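You operate a simulated robot arm through the tools that you are given. There is no shell and no other tool.

You are at the controls of a simulated robot arm. One attempt, no reset.

TASK
Gauge the white striped fender and bring it into the green band.
Fine: pump it if soft, let air out if hard; the nozzle goes back on its stand and the plug back in.

The check looks at the end state, three seconds after you hand in, the way a careful person would. Anything else that was tipped, shoved, dropped, spilled or broken makes it a failure.

THE ROBOT
A 7-joint arm with a two-finger parallel gripper, fixed in place. Base frame: the origin is on the floor under the middle of its stand, x ahead of it, y to its left, z up. Units: m, rad, N and s.
It reaches about 1.112 m from its shoulder. Its first joint turns from -2.897 to 2.897 rad. Payload 3.43 kg.
The tool frame sits at the grasp point between the pads (the TCP): z along the fingers, y along the line on which they close. The tips reach 0.034 m beyond it. Largest opening 0.128 m; finger width 0.024, thickness 0.012; the body of the gripper, 0.048 by 0.13 m, starts 0.096 m behind the TCP.
Orientation is that of the tool frame in the base frame, as a unit quaternion [w, x, y, z]. With the fingers straight down and closing along the base's y, the tool's x points along the base's -x, its y along +y and its z along -z.

THE INTERFACE
- The arm moves only by the tool drive_tool. Its argument "targets" is a list of rows, each a list of 3 entries, a list of its own where there are three numbers: the turn, a rotation vector about the tool's x, y, z in rad, then the shift along the tool's x, y, z in m, then the opening, from 0 (shut) to 1 (fully open). In form: [[[rx, ry, rz], [dx, dy, dz], gripper], ...]. A call has 1 to 20 rows; each row shifts and turns the commanded pose from where the row before left it, along the tool's axes as they then stand. Rows are played at 5 a second. More than 0.05 m and 0.15 rad between two rows, or a gripper value outside its range, and nothing of the call is played. A pose out of reach is approached as far as the arm can. The call stops where the force on the tool passes 50 N (or 10 N more than at its start, if that is more) or the arm is blocked; 0.2 s more then pass. The fingers move at their own pace (about 0.153 m/s each) and stop on an object; they squeeze with about 21 N. The grip force told is the motor's: it shows also when the fingers shut on nothing. Time passes only in rows, and 0.2 s behind the last, so rows that do not move let the fingers close. The reply holds the time, the measured pose of the TCP, the force on the tool along the base axes, the opening and the grip force, in the units named above and with some noise, with the torque about the TCP (base axes, N m) and any sound that the robot's microphone picked up.
- Cameras (640 x 400 px; columns grow to the right, rows downward): "scene" is fixed at [0.221, -0.503, 1.5484]; the picture's right is [0.59, -0.80, 0.00], its down [-0.49, -0.36, -0.79] and it looks along [0.64, 0.47, -0.61] (base axes); focal length 338 px, centre (320, 200). "wrist" rides on the gripper at [0.076, -0.011, -0.16] in the tool frame; the picture's right is [0.15, 0.99, 0.00], its down [-0.88, 0.13, -0.46] and it looks along [-0.45, 0.07, 0.89] (tool axes); focal length 234 px, centre (320, 200). There is no depth. A picture from a camera that has moved, and an enlarged one, comes with that camera's place and axes in the base frame and with its lens. The place of the scene camera against the robot may be out by one fixed shift of up to 0.012 m in any direction.
- camera(camera): a new picture of that camera. The clock stands still meanwhile.
- enlarge(camera, box): a new picture of the part [left, top, right, bottom] of that camera's present view, enlarged. The clock stands still meanwhile.
- close_job(): hands the job in; it is judged then, once.

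Nothing tells you positions but the pictures and the camera data. Unless the task says otherwise, let go and move clear before handing in.

The tools are called as a command line: name --argument value ..., lists and objects as JSON in quotes. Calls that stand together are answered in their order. drive_tool: Moves the arm, as the interface text tells. Its arguments: {"type":"object","properties":{"targets":{"type":"array","items":{"type":"array"}}},"required":["targets"]} The other tools are called the same way: camera (camera) takes a picture; enlarge (camera, box) takes an enlarged picture of a part of a camera's view; close_job () hands the job in.

At the start:

```text
time_s: 0.0
tcp_pos: [0.6332, 0.2127, 1.1925]
tool_rot: [-0.001, 0.0, 1.0, 0.0]
force: [-0.6, 0.3, 0.3]
wrist_torque: [-0.02, -0.02, 0.01]
grip_width: 0.1279
grip_force: 0.1
```

scene: 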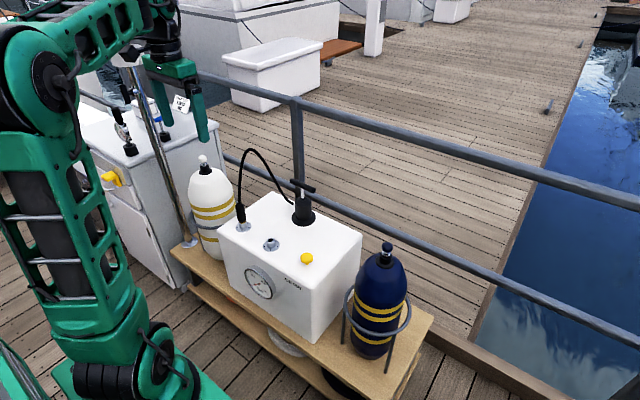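
wrist: 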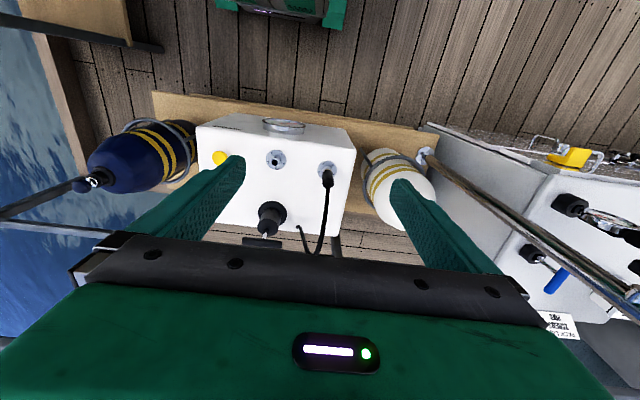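

I see a white fender with yellow stripes, a white pump box with gauge, a nozzle on a hose, a T-handle pump and a yellow button, and a blue fender. I'll look closer before moving.

enlarge --camera "scene" --box '[180, 130, 300, 205]'

enlarge --camera "scene" --box '[170, 140, 440, 309]'

enlarge --camera "scene" --box '[220, 250, 300, 300]'

enlarge --camera "wrist" --box '[180, 90, 460, 265]'

```text
5.33 times, centred on (240, 168) of scene
camera zoom: at [0.221, -0.503, 1.5484], right [0.59, -0.8, 0.0], down [-0.49, -0.36, -0.79], along [0.64, 0.47, -0.61], focal length 1800 px, centre (747, 373)
```

zoom: 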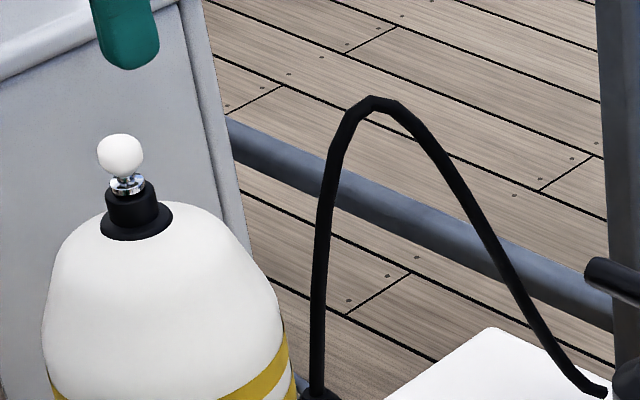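

```text
2.37 times, centred on (305, 224) of scene
camera zoom: at [0.221, -0.503, 1.5484], right [0.59, -0.8, 0.0], down [-0.49, -0.36, -0.79], along [0.64, 0.47, -0.61], focal length 799 px, centre (356, 142)
```

zoom: 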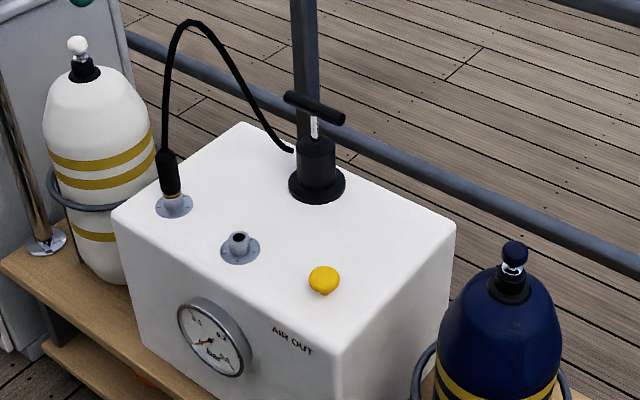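

```text
8.00 times, centred on (260, 275) of scene
camera zoom: at [0.221, -0.503, 1.5484], right [0.59, -0.8, 0.0], down [-0.49, -0.36, -0.79], along [0.64, 0.47, -0.61], focal length 2700 px, centre (800, -400)
```

zoom: 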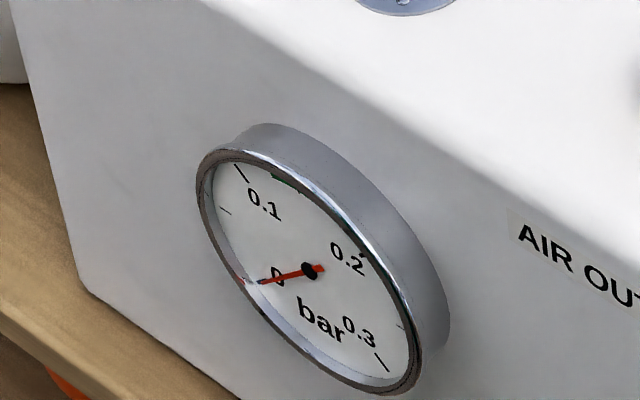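

```text
2.29 times, centred on (320, 178) of wrist
camera zoom: at [0.5576, 0.1998, 1.3538], right [-0.15, 0.99, 0.0], down [0.88, 0.13, 0.45], along [0.45, 0.07, -0.89], focal length 535 px, centre (320, 251)
```

zoom: 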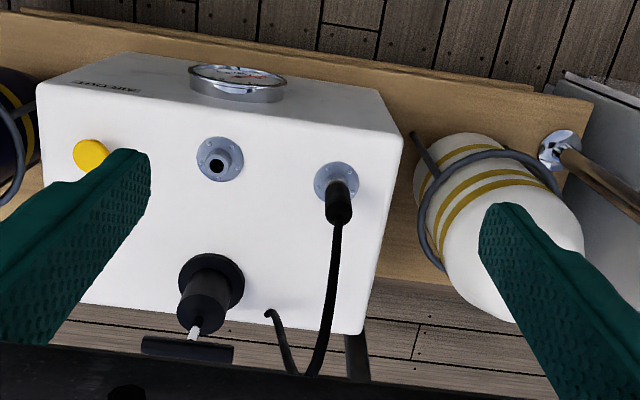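

The nozzle sits on the left flange of the box (about x 0.78, y 0.255, z 0.72). The fender plug is the white ball, at roughly (0.81, 0.45, 0.93). I'll move over toward the fender to see it better from the wrist.

drive_tool --targets '[[[0, 0, 0], [-0.01, 0.035, 0], 1], [[0, 0, 0], [-0.01, 0.035, 0], 1], [[0, 0, 0], [-0.01, 0.035, 0], 1], [[0, 0, 0], [-0.01, 0.035, 0], 1], [[0, 0, 0], [0, 0, 0], 1]]'

camera --camera "wrist"

camera --camera "scene"

```text
time_s: 1.2
tcp_pos: [0.6596, 0.3511, 1.2017]
tool_rot: [0.006, 0.0, 1.0, 0.002]
force: [0.3, -1.1, -0.1]
wrist_torque: [-0.01, 0.0, 0.02]
grip_width: 0.1281
grip_force: 0.0
```

```text
taken
camera wrist: at [0.5816, 0.3387, 1.3617], right [-0.15, 0.99, 0.0], down [0.88, 0.13, 0.46], along [0.46, 0.07, -0.89], focal length 234 px, centre (320, 200)
```

wrist: 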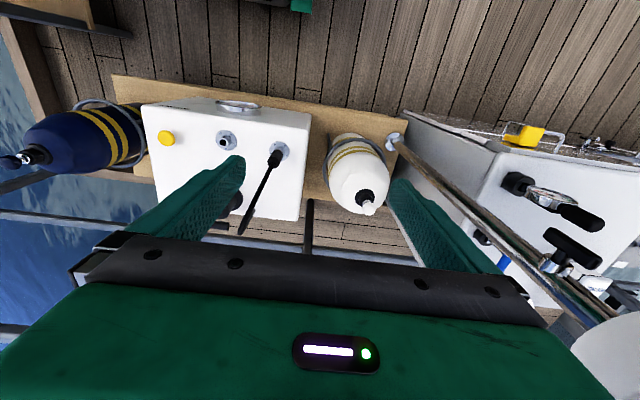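

```text
taken
```

scene: 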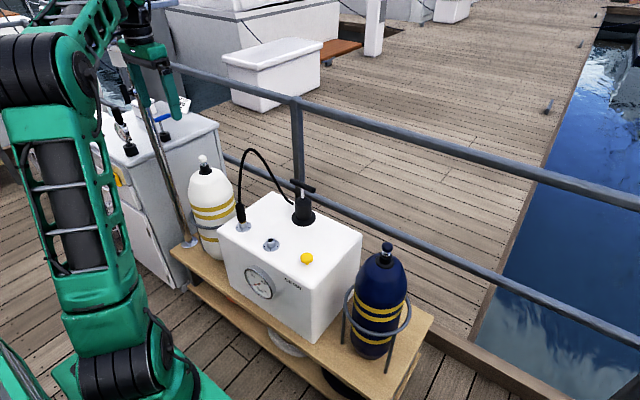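

The white fender, plug and pole are now visible. I'll let the arm settle and enlarge the view.

drive_tool --targets '[[[0, 0, 0], [0, 0, 0], 1], [[0, 0, 0], [0, 0, 0], 1], [[0, 0, 0], [0, 0, 0], 1]]'

enlarge --camera "wrist" --box '[300, 120, 420, 240]'

enlarge --camera "wrist" --box '[140, 90, 320, 240]'

```text
time_s: 2.0
tcp_pos: [0.6588, 0.3505, 1.2022]
tool_rot: [0.006, 0.001, 1.0, 0.002]
force: [-0.2, 0.5, -0.9]
wrist_torque: [0.0, 0.0, -0.01]
grip_width: 0.1278
grip_force: 0.1
```

```text
3.33 times, centred on (360, 180) of wrist
camera zoom: at [0.5815, 0.3385, 1.3616], right [-0.15, 0.99, 0.0], down [0.88, 0.13, 0.46], along [0.46, 0.07, -0.89], focal length 781 px, centre (187, 267)
```

zoom: 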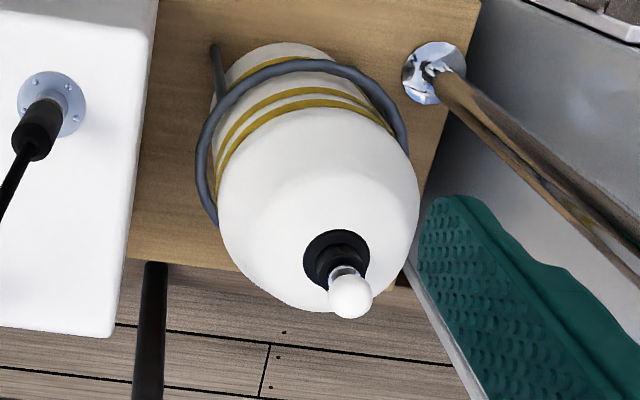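

```text
2.67 times, centred on (230, 165) of wrist
camera zoom: at [0.5815, 0.3385, 1.3616], right [-0.15, 0.99, 0.0], down [0.88, 0.13, 0.46], along [0.46, 0.07, -0.89], focal length 624 px, centre (560, 293)
```

zoom: 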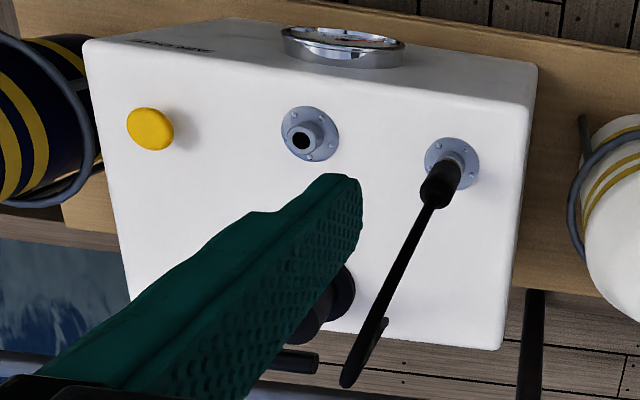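

I estimate the plug ball at (0.838, 0.494, 0.885), diameter about 33 mm, with the vertical pole standing about 0.17 m beyond it. I'll move above the plug and stay well over it.

drive_tool --targets '[[[0, 0, 0], [-0.028, 0.022, 0.015], 1], [[0, 0, 0], [-0.028, 0.022, 0.015], 1], [[0, 0, 0], [-0.028, 0.022, 0.015], 1], [[0, 0, 0], [-0.028, 0.022, 0.015], 1], [[0, 0, 0], [-0.028, 0.022, 0.015], 1], [[0, 0, 0], [0, 0, 0], 1], [[0, 0, 0], [0, 0, 0], 1]]'

camera --camera "wrist"

camera --camera "scene"

```text
time_s: 3.6
tcp_pos: [0.8031, 0.4652, 1.1313]
tool_rot: [0.004, -0.001, 1.0, 0.001]
force: [0.4, 0.2, 0.0]
wrist_torque: [0.03, -0.01, 0.06]
grip_width: 0.128
grip_force: 0.0
```

```text
taken
camera wrist: at [0.7259, 0.4521, 1.2909], right [-0.15, 0.99, 0.0], down [0.88, 0.13, 0.46], along [0.46, 0.07, -0.89], focal length 234 px, centre (320, 200)
```

wrist: 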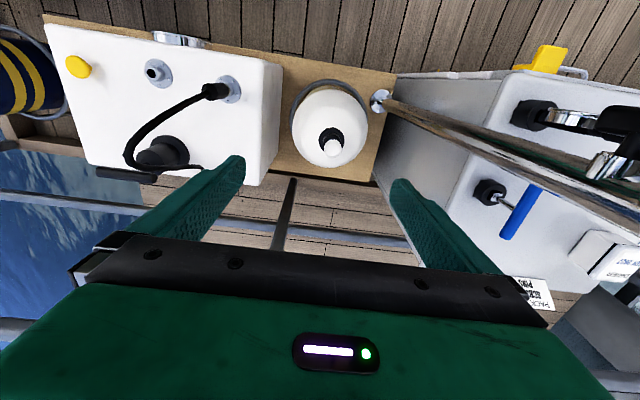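

```text
taken
```

scene: 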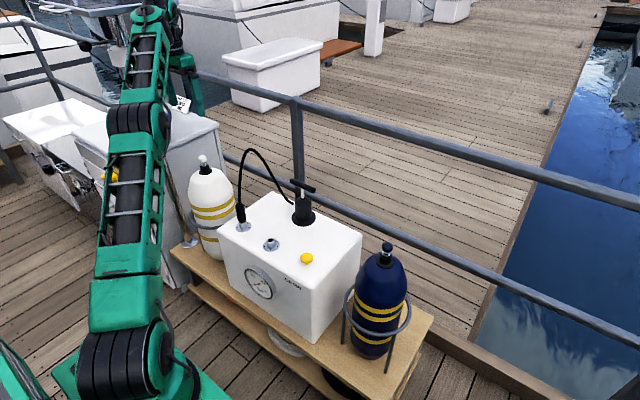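

enlarge --camera "wrist" --box '[280, 70, 400, 190]'

enlarge --camera "wrist" --box '[40, 20, 280, 190]'

```text
3.33 times, centred on (340, 130) of wrist
camera zoom: at [0.7259, 0.4521, 1.2909], right [-0.15, 0.99, 0.0], down [0.88, 0.13, 0.46], along [0.46, 0.07, -0.89], focal length 781 px, centre (253, 433)
```

zoom: 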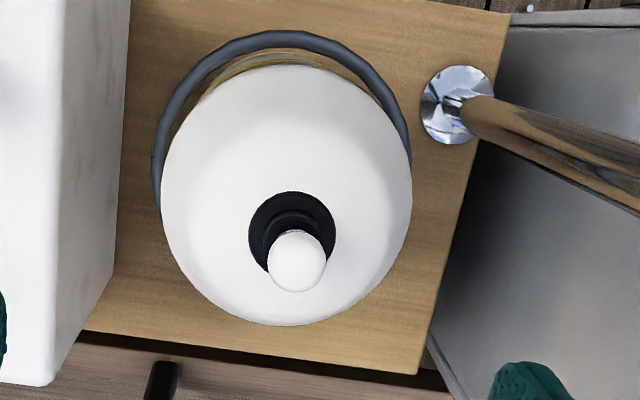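

```text
2.35 times, centred on (160, 105) of wrist
camera zoom: at [0.7259, 0.4521, 1.2909], right [-0.15, 0.99, 0.0], down [0.88, 0.13, 0.46], along [0.46, 0.07, -0.89], focal length 551 px, centre (696, 424)
```

zoom: 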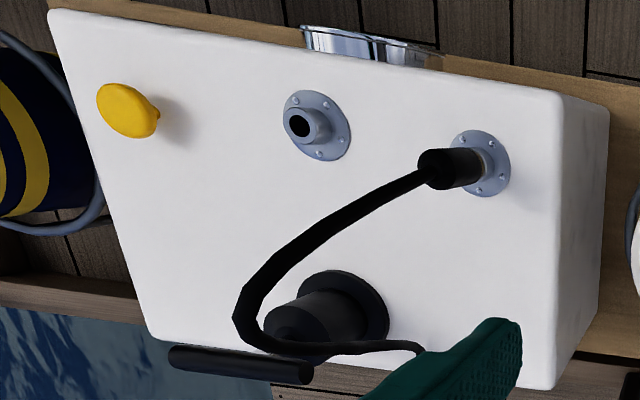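

The ball is refined to about (0.833, 0.492, 0.885). I'll descend to just above it and re-measure.

drive_tool --targets '[[[0, 0, 0], [-0.0075, 0.007, 0.033], 1], [[0, 0, 0], [-0.0075, 0.007, 0.033], 1], [[0, 0, 0], [-0.0075, 0.007, 0.033], 1], [[0, 0, 0], [-0.0075, 0.006, 0.033], 1], [[0, 0, 0], [0, 0, 0], 1], [[0, 0, 0], [0, 0, 0], 1]]'

camera --camera "wrist"

camera --camera "scene"

```text
time_s: 5.0
tcp_pos: [0.8308, 0.4897, 0.9973]
tool_rot: [0.005, 0.0, 1.0, 0.001]
force: [0.5, 0.2, -0.3]
wrist_torque: [0.04, -0.01, -0.03]
grip_width: 0.1282
grip_force: 0.0
```

```text
taken
camera wrist: at [0.7538, 0.4783, 1.1566], right [-0.15, 0.99, 0.0], down [0.88, 0.13, 0.47], along [0.46, 0.07, -0.89], focal length 234 px, centre (320, 200)
```

wrist: 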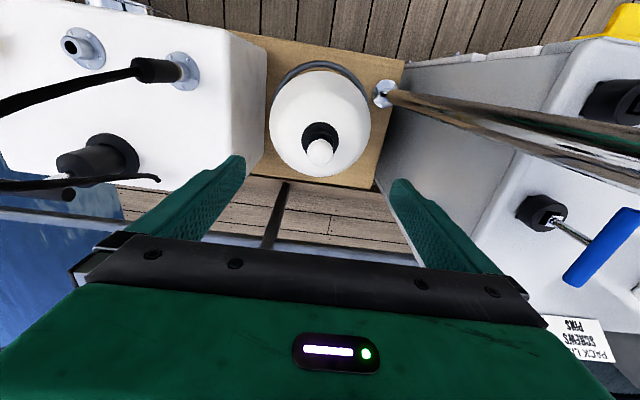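

```text
taken
```

scene: 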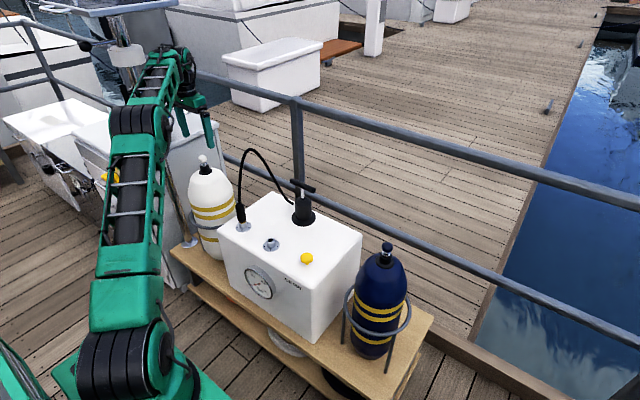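

enlarge --camera "scene" --box '[60, 0, 260, 180]'

enlarge --camera "wrist" --box '[260, 60, 380, 190]'

```text
2.22 times, centred on (160, 90) of scene
camera zoom: at [0.221, -0.503, 1.5484], right [0.59, -0.8, 0.0], down [-0.49, -0.36, -0.79], along [0.64, 0.47, -0.61], focal length 750 px, centre (676, 444)
```

zoom: 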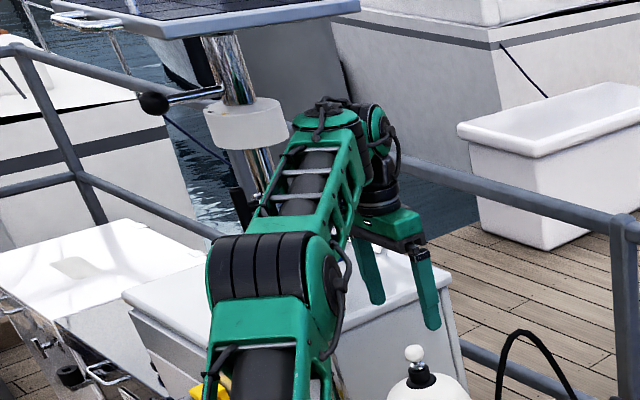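

```text
3.08 times, centred on (320, 125) of wrist
camera zoom: at [0.7538, 0.4783, 1.1566], right [-0.15, 0.99, 0.0], down [0.88, 0.13, 0.47], along [0.46, 0.07, -0.89], focal length 720 px, centre (320, 431)
```

zoom: 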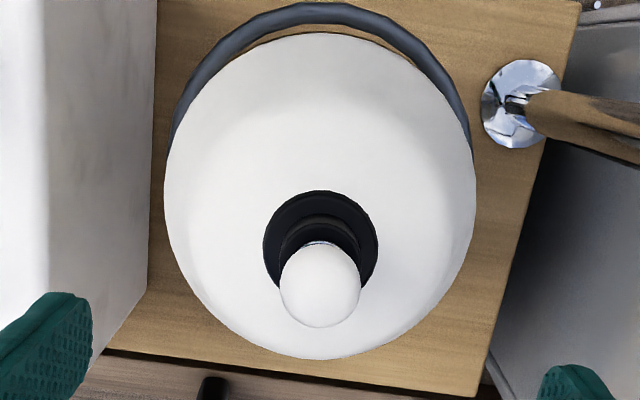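

The plug is refined to about (0.830, 0.490, 0.892), directly under the TCP. I'll descend so that the tips end at the ball's underside.

drive_tool --targets '[[[0, 0, 0], [0, 0, 0.03], 1], [[0, 0, 0], [0, 0, 0.03], 1], [[0, 0, 0], [0, 0, 0.028], 1], [[0, 0, 0], [0, 0, 0], 0.6], [[0, 0, 0], [0, 0, 0], 0.6]]'

camera --camera "wrist"

enlarge --camera "scene" --box '[160, 100, 280, 220]'

```text
time_s: 6.2
tcp_pos: [0.832, 0.4888, 0.9092]
tool_rot: [0.006, 0.0, 1.0, 0.001]
force: [-0.2, -0.4, -0.1]
wrist_torque: [-0.01, -0.02, 0.0]
grip_width: 0.0769
grip_force: 0.0
```

```text
taken
camera wrist: at [0.755, 0.4777, 1.0684], right [-0.15, 0.99, 0.0], down [0.88, 0.13, 0.47], along [0.46, 0.07, -0.89], focal length 234 px, centre (320, 200)
```

wrist: 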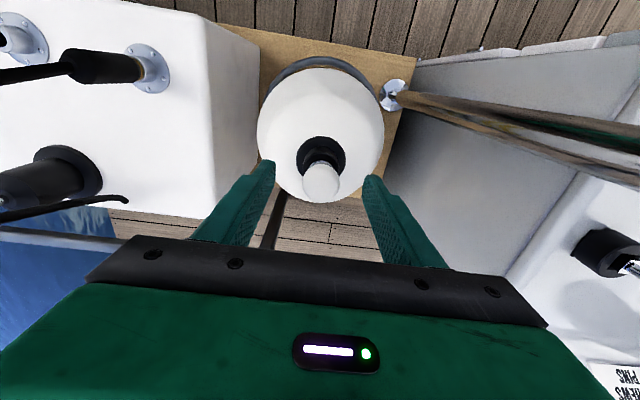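

```text
3.33 times, centred on (220, 160) of scene
camera zoom: at [0.221, -0.503, 1.5484], right [0.59, -0.8, 0.0], down [-0.49, -0.36, -0.79], along [0.64, 0.47, -0.61], focal length 1125 px, centre (653, 333)
```

zoom: 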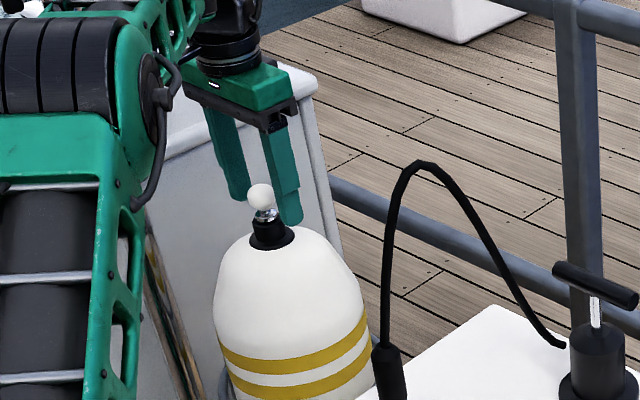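

The ball is centred between the fingers, with the tips level with its underside. I'll close on it now.

drive_tool --targets '[[[0, 0, 0], [0.002, 0, 0], 0.4], [[0, 0, 0], [0, 0, 0], 0.3], [[0, 0, 0], [0, 0, 0], 0.2], [[0, 0, 0], [0, 0, 0], 0.1], [[0, 0, 0], [0, 0, 0], 0.1]]'

camera --camera "wrist"

enlarge --camera "scene" --box '[160, 100, 280, 220]'

```text
time_s: 7.4
tcp_pos: [0.8311, 0.4895, 0.9084]
tool_rot: [0.005, 0.0, 1.0, 0.001]
force: [0.8, 0.2, -0.1]
wrist_torque: [-0.07, 0.0, 0.03]
grip_width: 0.0285
grip_force: 20.5
```

```text
taken
camera wrist: at [0.7527, 0.478, 1.0686], right [-0.15, 0.99, 0.0], down [0.88, 0.13, 0.47], along [0.46, 0.07, -0.89], focal length 234 px, centre (320, 200)
```

wrist: 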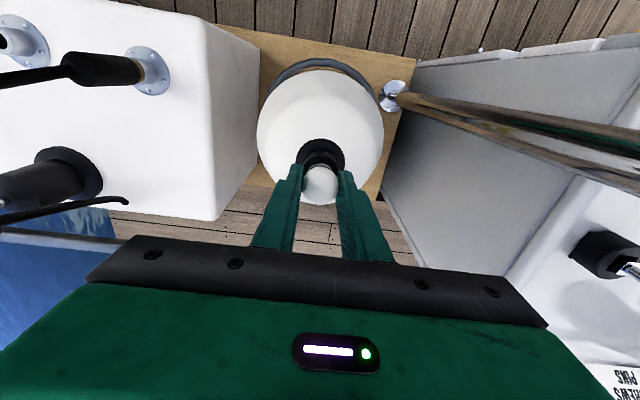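

```text
3.33 times, centred on (220, 160) of scene
camera zoom: at [0.221, -0.503, 1.5484], right [0.59, -0.8, 0.0], down [-0.49, -0.36, -0.79], along [0.64, 0.47, -0.61], focal length 1125 px, centre (653, 333)
```

zoom: 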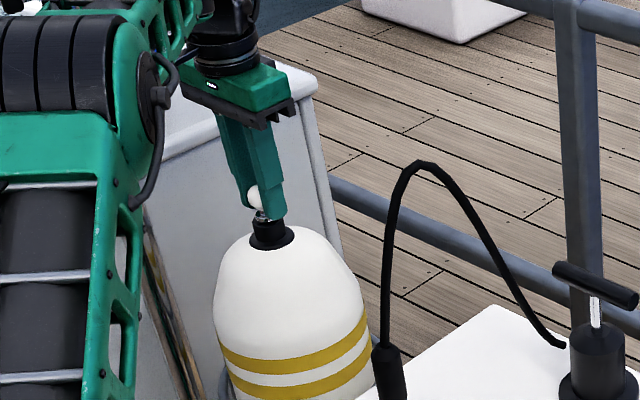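

enlarge --camera "wrist" --box '[280, 130, 360, 210]'

enlarge --camera "scene" --box '[185, 145, 225, 185]'

```text
5.00 times, centred on (320, 170) of wrist
camera zoom: at [0.7527, 0.478, 1.0686], right [-0.15, 0.99, 0.0], down [0.88, 0.13, 0.47], along [0.46, 0.07, -0.89], focal length 1171 px, centre (320, 350)
```

zoom: 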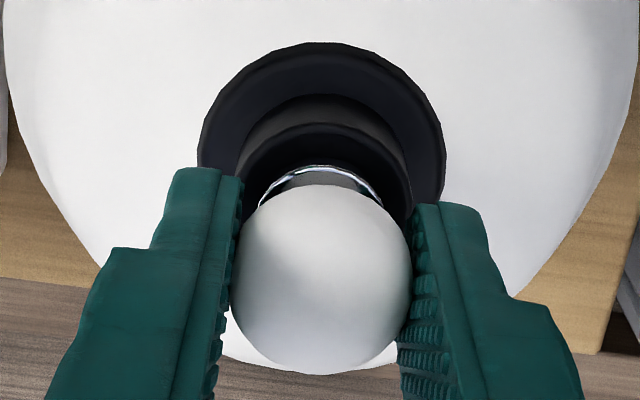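

```text
10.00 times, centred on (205, 165) of scene
camera zoom: at [0.221, -0.503, 1.5484], right [0.59, -0.8, 0.0], down [-0.49, -0.36, -0.79], along [0.64, 0.47, -0.61], focal length 3375 px, centre (1470, 550)
```

zoom: 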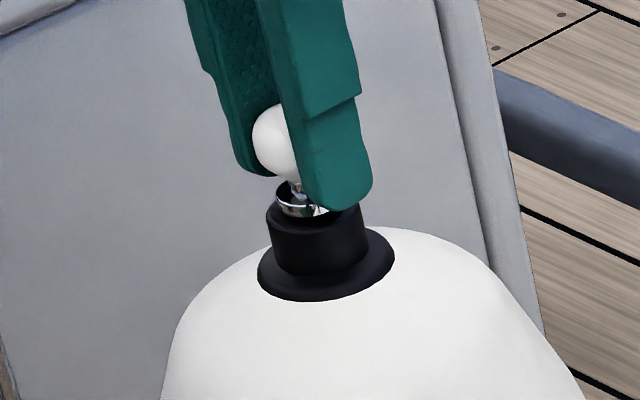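

The ball is well gripped. I'll pull straight up slowly and watch the force.

drive_tool --targets '[[[0, 0, 0], [0, 0, -0.005], 0.1], [[0, 0, 0], [0, 0, -0.005], 0.1], [[0, 0, 0], [0, 0, -0.005], 0.1], [[0, 0, 0], [0, 0, 0], 0.1]]'

enlarge --camera "scene" --box '[185, 125, 245, 185]'

enlarge --camera "wrist" --box '[280, 130, 360, 210]'

```text
time_s: 8.4
tcp_pos: [0.8309, 0.49, 0.9241]
tool_rot: [0.005, -0.001, 1.0, 0.001]
force: [-0.9, -0.1, -0.2]
wrist_torque: [-0.01, -0.04, -0.01]
grip_width: 0.0282
grip_force: 21.4
```

```text
6.67 times, centred on (215, 155) of scene
camera zoom: at [0.221, -0.503, 1.5484], right [0.59, -0.8, 0.0], down [-0.49, -0.36, -0.79], along [0.64, 0.47, -0.61], focal length 2250 px, centre (1020, 500)
```

zoom: 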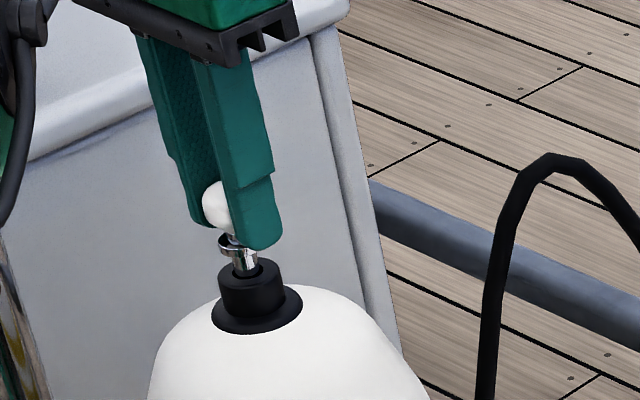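

```text
5.00 times, centred on (320, 170) of wrist
camera zoom: at [0.7523, 0.4778, 1.0838], right [-0.15, 0.99, 0.0], down [0.88, 0.13, 0.47], along [0.46, 0.07, -0.89], focal length 1171 px, centre (320, 350)
```

zoom: 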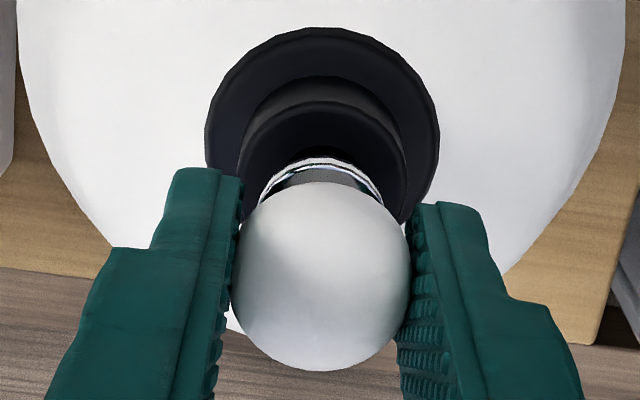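

The plug comes out freely. I'll lift it clear and look at it.

drive_tool --targets '[[[0, 0, 0], [0, 0, -0.015], 0.1], [[0, 0, 0], [0, 0, -0.025], 0.1], [[0, 0, 0], [0, 0, -0.035], 0.1], [[0, 0, 0], [0, 0, -0.035], 0.1], [[0, 0, 0], [0, 0, 0], 0.1]]'

enlarge --camera "scene" --box '[165, 75, 265, 195]'

camera --camera "wrist"

enlarge --camera "wrist" --box '[280, 100, 380, 200]'

```text
time_s: 9.6
tcp_pos: [0.8303, 0.492, 1.0357]
tool_rot: [0.005, 0.0, 1.0, 0.001]
force: [0.3, 0.2, 0.1]
wrist_torque: [0.0, 0.03, -0.02]
grip_width: 0.0283
grip_force: 21.5
```

```text
3.33 times, centred on (215, 135) of scene
camera zoom: at [0.221, -0.503, 1.5484], right [0.59, -0.8, 0.0], down [-0.49, -0.36, -0.79], along [0.64, 0.47, -0.61], focal length 1125 px, centre (670, 417)
```

zoom: 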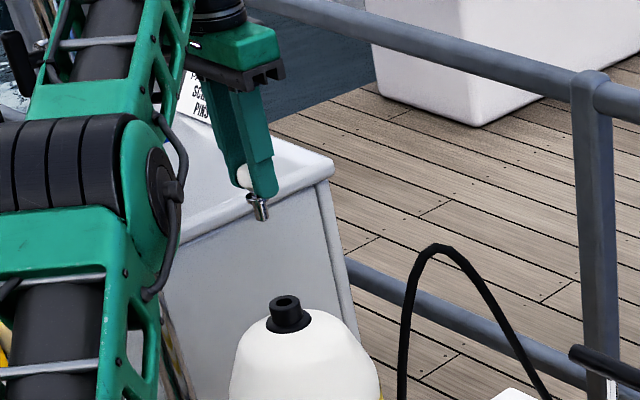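

```text
taken
camera wrist: at [0.7526, 0.4797, 1.1954], right [-0.15, 0.99, 0.0], down [0.88, 0.13, 0.46], along [0.46, 0.07, -0.89], focal length 234 px, centre (320, 200)
```

wrist: 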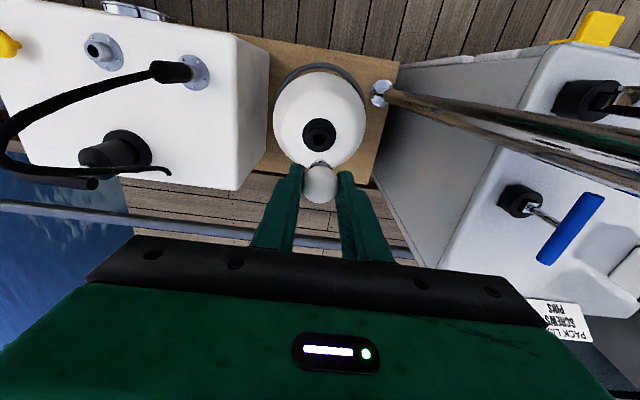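

```text
4.00 times, centred on (330, 150) of wrist
camera zoom: at [0.7526, 0.4797, 1.1954], right [-0.15, 0.99, 0.0], down [0.88, 0.13, 0.46], along [0.46, 0.07, -0.89], focal length 937 px, centre (280, 400)
```

zoom: 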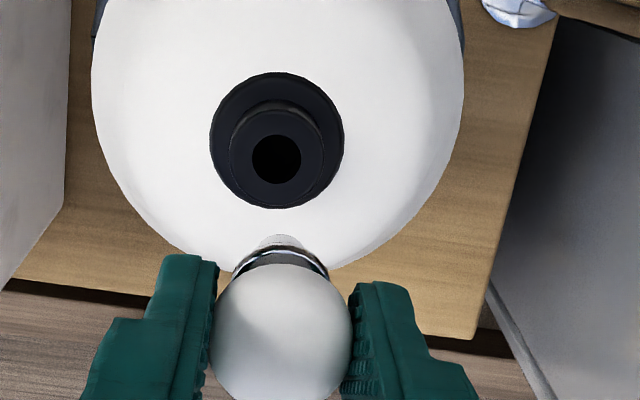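

The plug is out: ball, collar and a short pin, with the fender valve hole at about (0.831, 0.490, 0.863). I'll carry the plug high over the hose arch toward the empty socket in the middle of the box, which looks like its park.

drive_tool --targets '[[[0, 0, 0], [0.025, 0, -0.04], 0.1], [[0, 0, 0], [0.025, 0, -0.04], 0.1], [[0, 0, 0], [0.025, 0, -0.04], 0.1], [[0, 0, 0], [0, -0.042, 0], 0.1], [[0, 0, 0], [0, -0.042, 0], 0.1], [[0, 0, 0], [0, -0.042, 0], 0.1], [[0, 0, 0], [0, -0.042, 0], 0.1], [[0, 0, 0], [0, -0.042, 0], 0.1], [[0, 0, 0], [0, -0.042, 0], 0.1], [[0, 0, 0], [0, -0.042, 0], 0.1], [[0, 0, 0], [0, -0.042, 0], 0.1], [[0, 0, 0], [0, -0.042, 0], 0.1], [[0, 0, 0], [0, 0, 0], 0.1], [[0, 0, 0], [0, 0, 0], 0.1]]'

camera --camera "wrist"

camera --camera "scene"

```text
time_s: 12.6
tcp_pos: [0.7535, 0.1101, 1.1536]
tool_rot: [0.006, 0.0, 1.0, 0.002]
force: [-0.4, 0.4, -0.9]
wrist_torque: [-0.01, -0.01, 0.01]
grip_width: 0.0285
grip_force: 21.1
```

```text
taken
camera wrist: at [0.6744, 0.0984, 1.3124], right [-0.15, 0.99, 0.0], down [0.88, 0.13, 0.47], along [0.46, 0.07, -0.89], focal length 234 px, centre (320, 200)
```

wrist: 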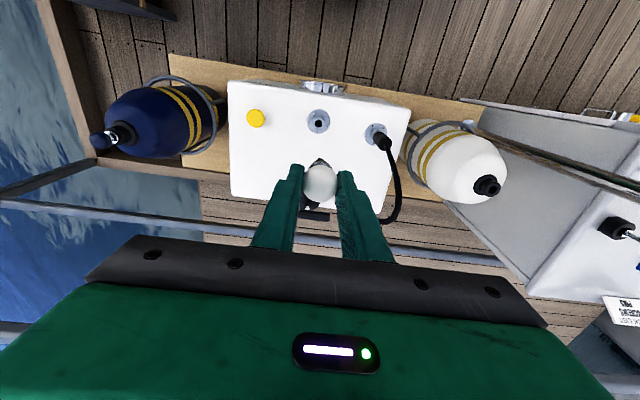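

```text
taken
```

scene: 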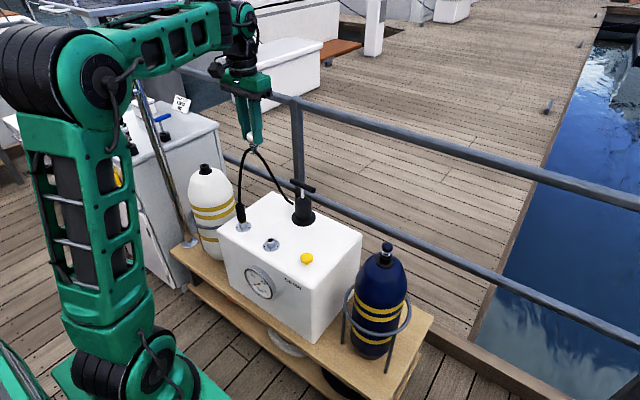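

enlarge --camera "wrist" --box '[220, 70, 420, 210]'

enlarge --camera "wrist" --box '[290, 80, 390, 150]'

```text
2.86 times, centred on (320, 140) of wrist
camera zoom: at [0.6744, 0.0984, 1.3124], right [-0.15, 0.99, 0.0], down [0.88, 0.13, 0.47], along [0.46, 0.07, -0.89], focal length 669 px, centre (320, 371)
```

zoom: 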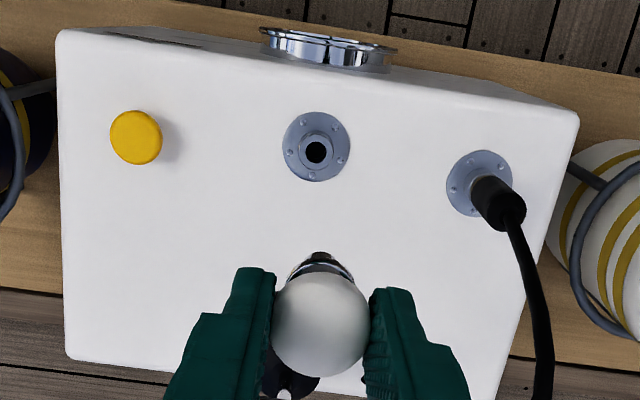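

```text
5.71 times, centred on (340, 115) of wrist
camera zoom: at [0.6744, 0.0984, 1.3124], right [-0.15, 0.99, 0.0], down [0.88, 0.13, 0.47], along [0.46, 0.07, -0.89], focal length 1338 px, centre (206, 686)
```

zoom: 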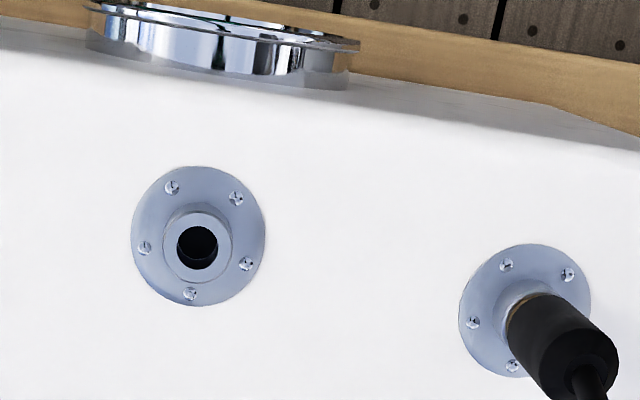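

The socket hole is at about (0.774, 0.111, 0.73). I'll descend above it to about z 0.92 and re-check.

drive_tool --targets '[[[0, 0, 0], [-0.003, 0, 0.039], 0.1], [[0, 0, 0], [-0.003, 0, 0.039], 0.1], [[0, 0, 0], [-0.003, 0, 0.039], 0.1], [[0, 0, 0], [-0.003, 0, 0.039], 0.1], [[0, 0, 0], [-0.003, 0, 0.039], 0.1], [[0, 0, 0], [-0.003, 0, 0.03], 0.1], [[0, 0, 0], [0, 0, 0], 0.1], [[0, 0, 0], [0, 0, 0], 0.1]]'

camera --camera "wrist"

enlarge --camera "wrist" --box '[270, 60, 370, 210]'

enlarge --camera "scene" --box '[220, 140, 340, 280]'

```text
time_s: 14.4
tcp_pos: [0.7719, 0.1115, 0.9285]
tool_rot: [0.006, 0.0, 1.0, 0.001]
force: [0.3, 0.6, 0.5]
wrist_torque: [-0.01, 0.0, -0.01]
grip_width: 0.0282
grip_force: 20.8
```

```text
taken
camera wrist: at [0.6934, 0.1001, 1.0873], right [-0.15, 0.99, 0.0], down [0.88, 0.13, 0.47], along [0.46, 0.07, -0.89], focal length 234 px, centre (320, 200)
```

wrist: 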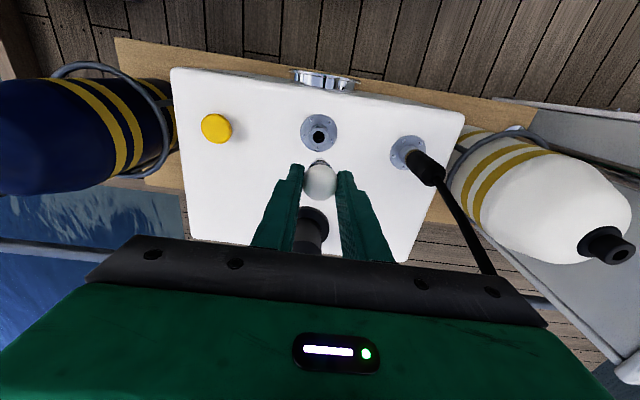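

```text
2.67 times, centred on (320, 135) of wrist
camera zoom: at [0.6934, 0.1001, 1.0873], right [-0.15, 0.99, 0.0], down [0.88, 0.13, 0.47], along [0.46, 0.07, -0.89], focal length 624 px, centre (320, 373)
```

zoom: 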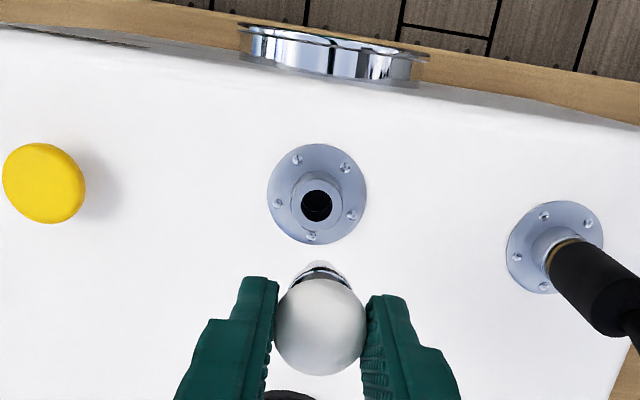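

```text
2.86 times, centred on (280, 210) of scene
camera zoom: at [0.221, -0.503, 1.5484], right [0.59, -0.8, 0.0], down [-0.49, -0.36, -0.79], along [0.64, 0.47, -0.61], focal length 964 px, centre (434, 171)
```

zoom: 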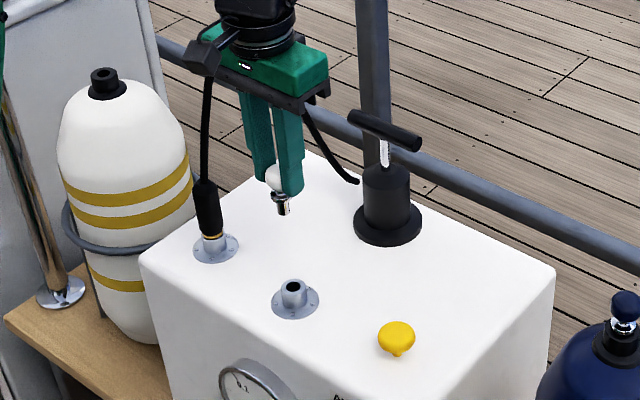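

The socket hole refines to (0.772, 0.110, 0.738), and the pin hangs vertically. I'll correct by about 2 mm and descend until the pin is just above the socket.

drive_tool --targets '[[[0, 0, 0], [-0.0016, -0.0017, 0.027], 0.1], [[0, 0, 0], [0, 0, 0.027], 0.1], [[0, 0, 0], [0, 0, 0.027], 0.1], [[0, 0, 0], [0, 0, 0.022], 0.1], [[0, 0, 0], [0, 0, 0], 0.1], [[0, 0, 0], [0, 0, 0], 0.1]]'

enlarge --camera "wrist" --box '[270, 90, 370, 210]'

enlarge --camera "scene" --box '[240, 200, 300, 260]'

```text
time_s: 15.8
tcp_pos: [0.7759, 0.1084, 0.8252]
tool_rot: [0.006, 0.0, 1.0, 0.001]
force: [0.1, 0.0, -0.6]
wrist_torque: [-0.02, 0.01, 0.02]
grip_width: 0.0282
grip_force: 20.9
```

```text
3.33 times, centred on (320, 150) of wrist
camera zoom: at [0.6972, 0.0972, 0.9849], right [-0.15, 0.99, 0.0], down [0.88, 0.13, 0.47], along [0.46, 0.07, -0.89], focal length 781 px, centre (320, 367)
```

zoom: 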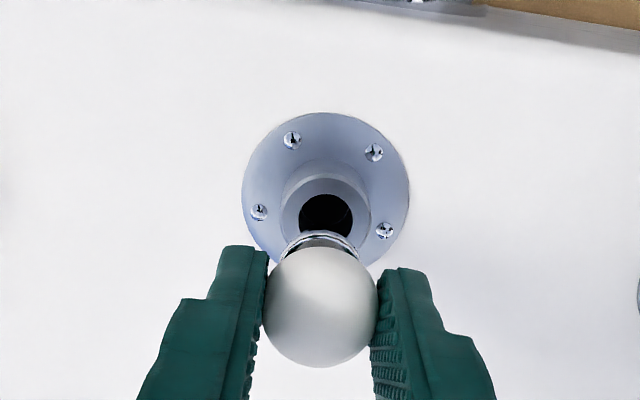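

```text
6.67 times, centred on (270, 230) of scene
camera zoom: at [0.221, -0.503, 1.5484], right [0.59, -0.8, 0.0], down [-0.49, -0.36, -0.79], along [0.64, 0.47, -0.61], focal length 2250 px, centre (653, 0)
```

zoom: 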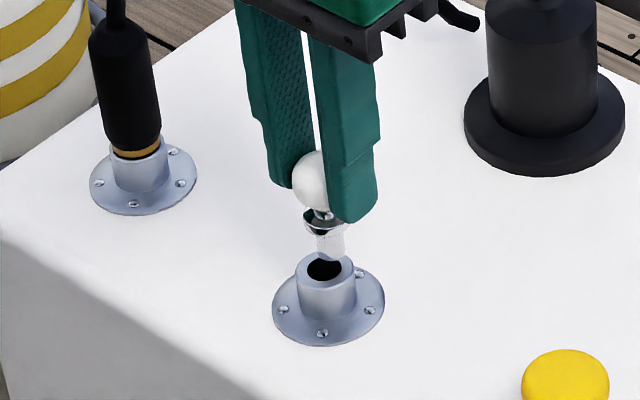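

The pin is about 2 mm off the hole, mainly in y. I'll correct that and lower until the pin reaches the socket mouth.

drive_tool --targets '[[[0, 0, 0], [0.0015, 0.0022, 0], 0.1], [[0, 0, 0], [0, 0, 0.008], 0.1], [[0, 0, 0], [0, 0, 0], 0.1], [[0, 0, 0], [0, 0, 0], 0.1]]'

enlarge --camera "wrist" --box '[280, 110, 360, 210]'

enlarge --camera "scene" --box '[255, 215, 295, 255]'

```text
time_s: 16.8
tcp_pos: [0.7736, 0.1125, 0.816]
tool_rot: [0.006, 0.0, 1.0, 0.001]
force: [2.7, 0.7, 6.0]
wrist_torque: [0.12, -0.17, -0.01]
grip_width: 0.0284
grip_force: 20.8
```

```text
4.00 times, centred on (320, 160) of wrist
camera zoom: at [0.696, 0.0996, 0.9766], right [-0.15, 0.99, 0.0], down [0.88, 0.13, 0.47], along [0.46, 0.07, -0.88], focal length 937 px, centre (320, 360)
```

zoom: 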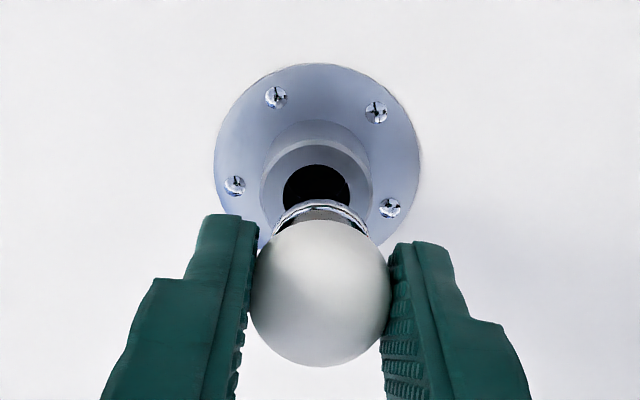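

```text
10.00 times, centred on (275, 235) of scene
camera zoom: at [0.221, -0.503, 1.5484], right [0.59, -0.8, 0.0], down [-0.49, -0.36, -0.79], along [0.64, 0.47, -0.61], focal length 3375 px, centre (770, -150)
```

zoom: 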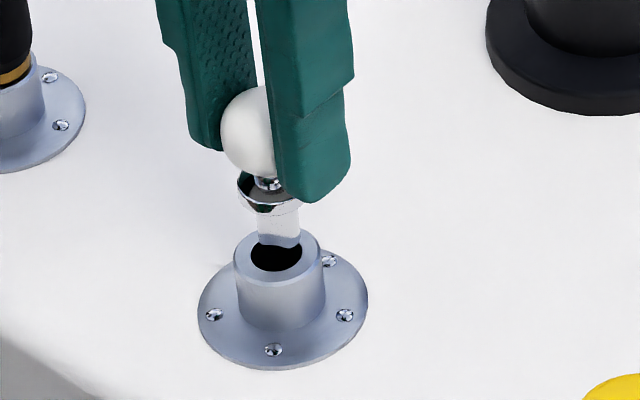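

The tool feels a 6 N upward force, but the pin does not look like it has reached the socket. I'll look wider before moving, because the hose may be touching the gripper.

camera --camera "scene"

enlarge --camera "scene" --box '[210, 110, 330, 230]'

camera --camera "wrist"

```text
taken
```

scene: 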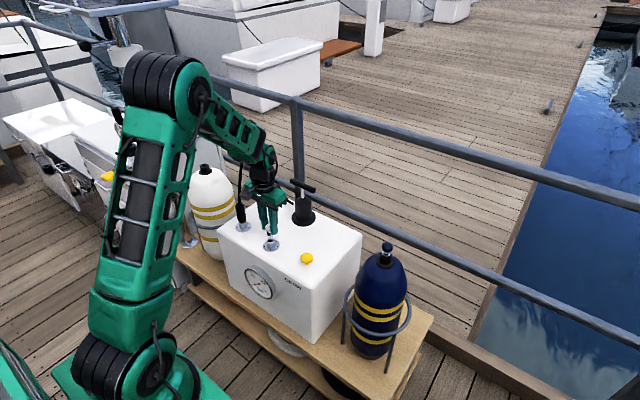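

```text
3.33 times, centred on (270, 170) of scene
camera zoom: at [0.221, -0.503, 1.5484], right [0.59, -0.8, 0.0], down [-0.49, -0.36, -0.79], along [0.64, 0.47, -0.61], focal length 1125 px, centre (487, 300)
```

zoom: 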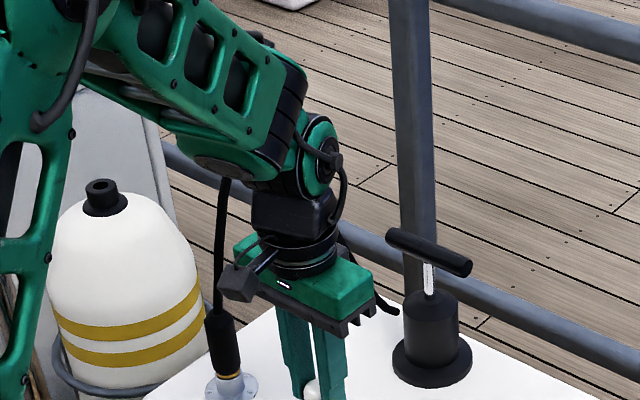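

```text
taken
camera wrist: at [0.696, 0.0996, 0.9766], right [-0.15, 0.99, 0.0], down [0.88, 0.13, 0.47], along [0.46, 0.07, -0.88], focal length 234 px, centre (320, 200)
```

wrist: 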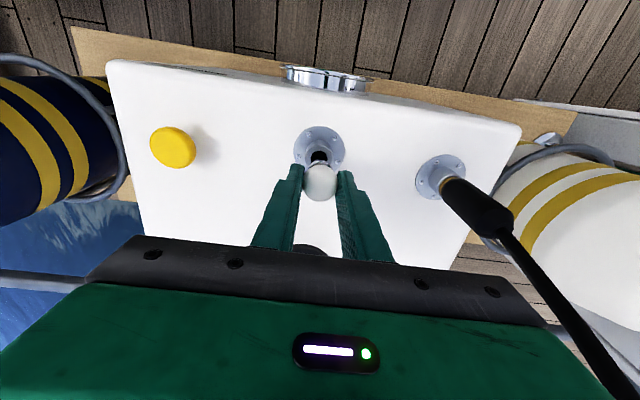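

enlarge --camera "scene" --box '[262, 222, 286, 254]'

enlarge --camera "wrist" --box '[300, 130, 340, 170]'

```text
12.50 times, centred on (274, 238) of scene
camera zoom: at [0.221, -0.503, 1.5484], right [0.59, -0.8, 0.0], down [-0.49, -0.36, -0.79], along [0.64, 0.47, -0.61], focal length 4218 px, centre (895, -275)
```

zoom: 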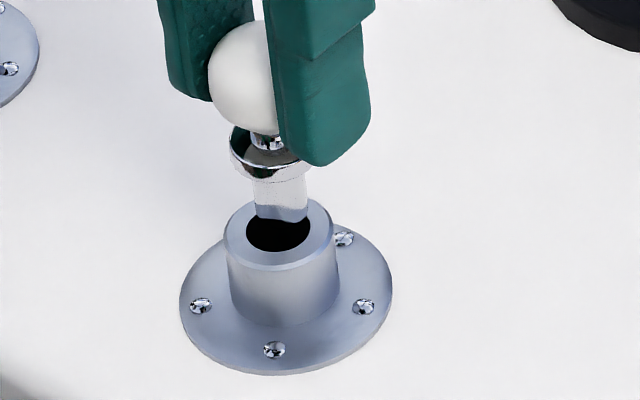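

```text
10.00 times, centred on (320, 150) of wrist
camera zoom: at [0.696, 0.0996, 0.9766], right [-0.15, 0.99, 0.0], down [0.88, 0.13, 0.47], along [0.46, 0.07, -0.88], focal length 2342 px, centre (320, 700)
```

zoom: 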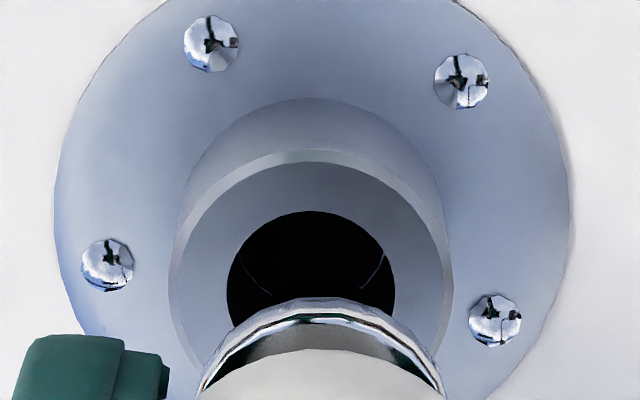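

Zoomed in, the pin tip is touching the socket rim, about 1 mm too far +y and 1.5 mm too far −x. I'll lift slightly, shift and lower again gently.

drive_tool --targets '[[[0, 0, 0], [0, 0, -0.005], 0.1], [[0, 0, 0], [-0.0013, -0.001, 0], 0.1], [[0, 0, 0], [0, 0, 0], 0.1], [[0, 0, 0], [0, 0, 0.003], 0.1], [[0, 0, 0], [0, 0, 0.002], 0.1], [[0, 0, 0], [0, 0, 0.002], 0.1], [[0, 0, 0], [0, 0, 0], 0.1]]'

enlarge --camera "scene" --box '[262, 222, 286, 254]'

enlarge --camera "wrist" --box '[300, 140, 340, 180]'

```text
time_s: 18.4
tcp_pos: [0.7757, 0.111, 0.8137]
tool_rot: [0.006, 0.0, 1.0, 0.001]
force: [1.9, -3.1, 8.7]
wrist_torque: [-0.2, -0.22, -0.01]
grip_width: 0.0285
grip_force: 21.3
```

```text
12.50 times, centred on (274, 238) of scene
camera zoom: at [0.221, -0.503, 1.5484], right [0.59, -0.8, 0.0], down [-0.49, -0.36, -0.79], along [0.64, 0.47, -0.61], focal length 4218 px, centre (895, -275)
```

zoom: 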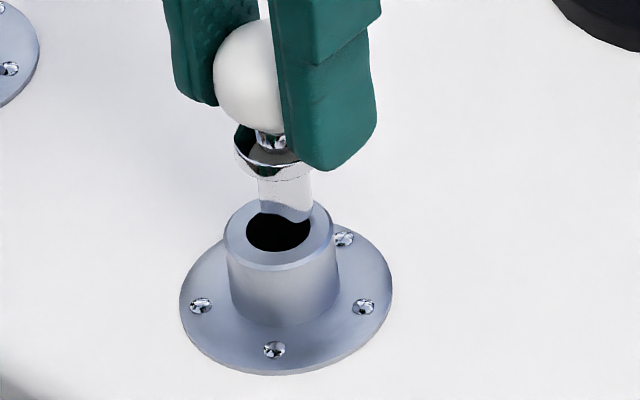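

```text
10.00 times, centred on (320, 160) of wrist
camera zoom: at [0.6972, 0.099, 0.9742], right [-0.15, 0.99, 0.0], down [0.88, 0.13, 0.47], along [0.46, 0.07, -0.88], focal length 2342 px, centre (320, 600)
```

zoom: 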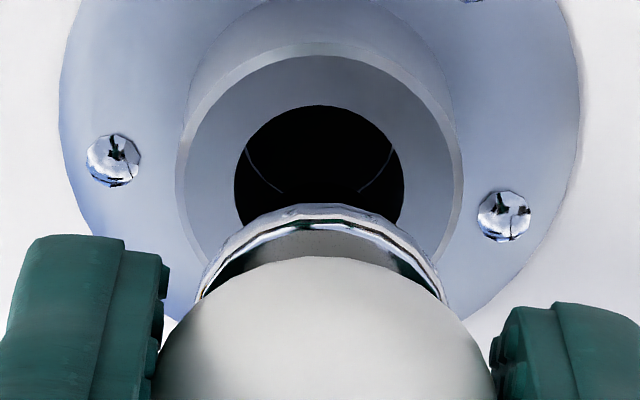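

The contact persists and the torque points to the pin touching on its +x side. I'll lift clear and measure the pin's tilt and offset properly.

drive_tool --targets '[[[0, 0, 0], [0, 0, -0.01], 0.1], [[0, 0, 0], [0, 0, -0.01], 0.1], [[0, 0, 0], [0, 0, 0], 0.1], [[0, 0, 0], [0, 0, 0], 0.1]]'

enlarge --camera "scene" --box '[258, 216, 290, 254]'

enlarge --camera "wrist" --box '[290, 120, 350, 210]'

```text
time_s: 19.4
tcp_pos: [0.7749, 0.1116, 0.8339]
tool_rot: [0.005, 0.0, 1.0, 0.001]
force: [-0.4, -0.4, 0.1]
wrist_torque: [0.0, 0.01, -0.02]
grip_width: 0.028
grip_force: 21.5
```

```text
10.53 times, centred on (274, 235) of scene
camera zoom: at [0.221, -0.503, 1.5484], right [0.59, -0.8, 0.0], down [-0.49, -0.36, -0.79], along [0.64, 0.47, -0.61], focal length 3552 px, centre (804, -168)
```

zoom: 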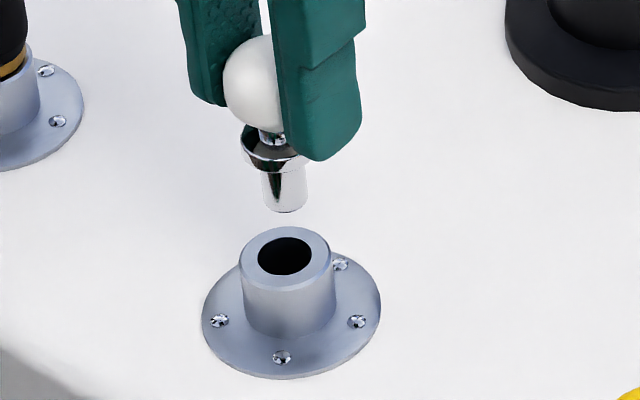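

```text
4.44 times, centred on (320, 165) of wrist
camera zoom: at [0.6969, 0.0989, 0.9939], right [-0.15, 0.99, 0.0], down [0.88, 0.13, 0.47], along [0.46, 0.07, -0.89], focal length 1041 px, centre (320, 356)
```

zoom: 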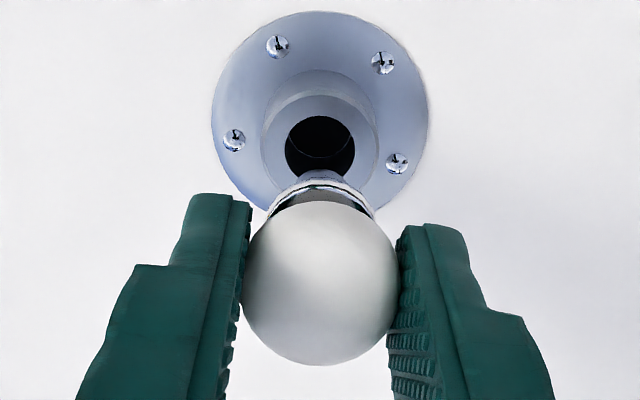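

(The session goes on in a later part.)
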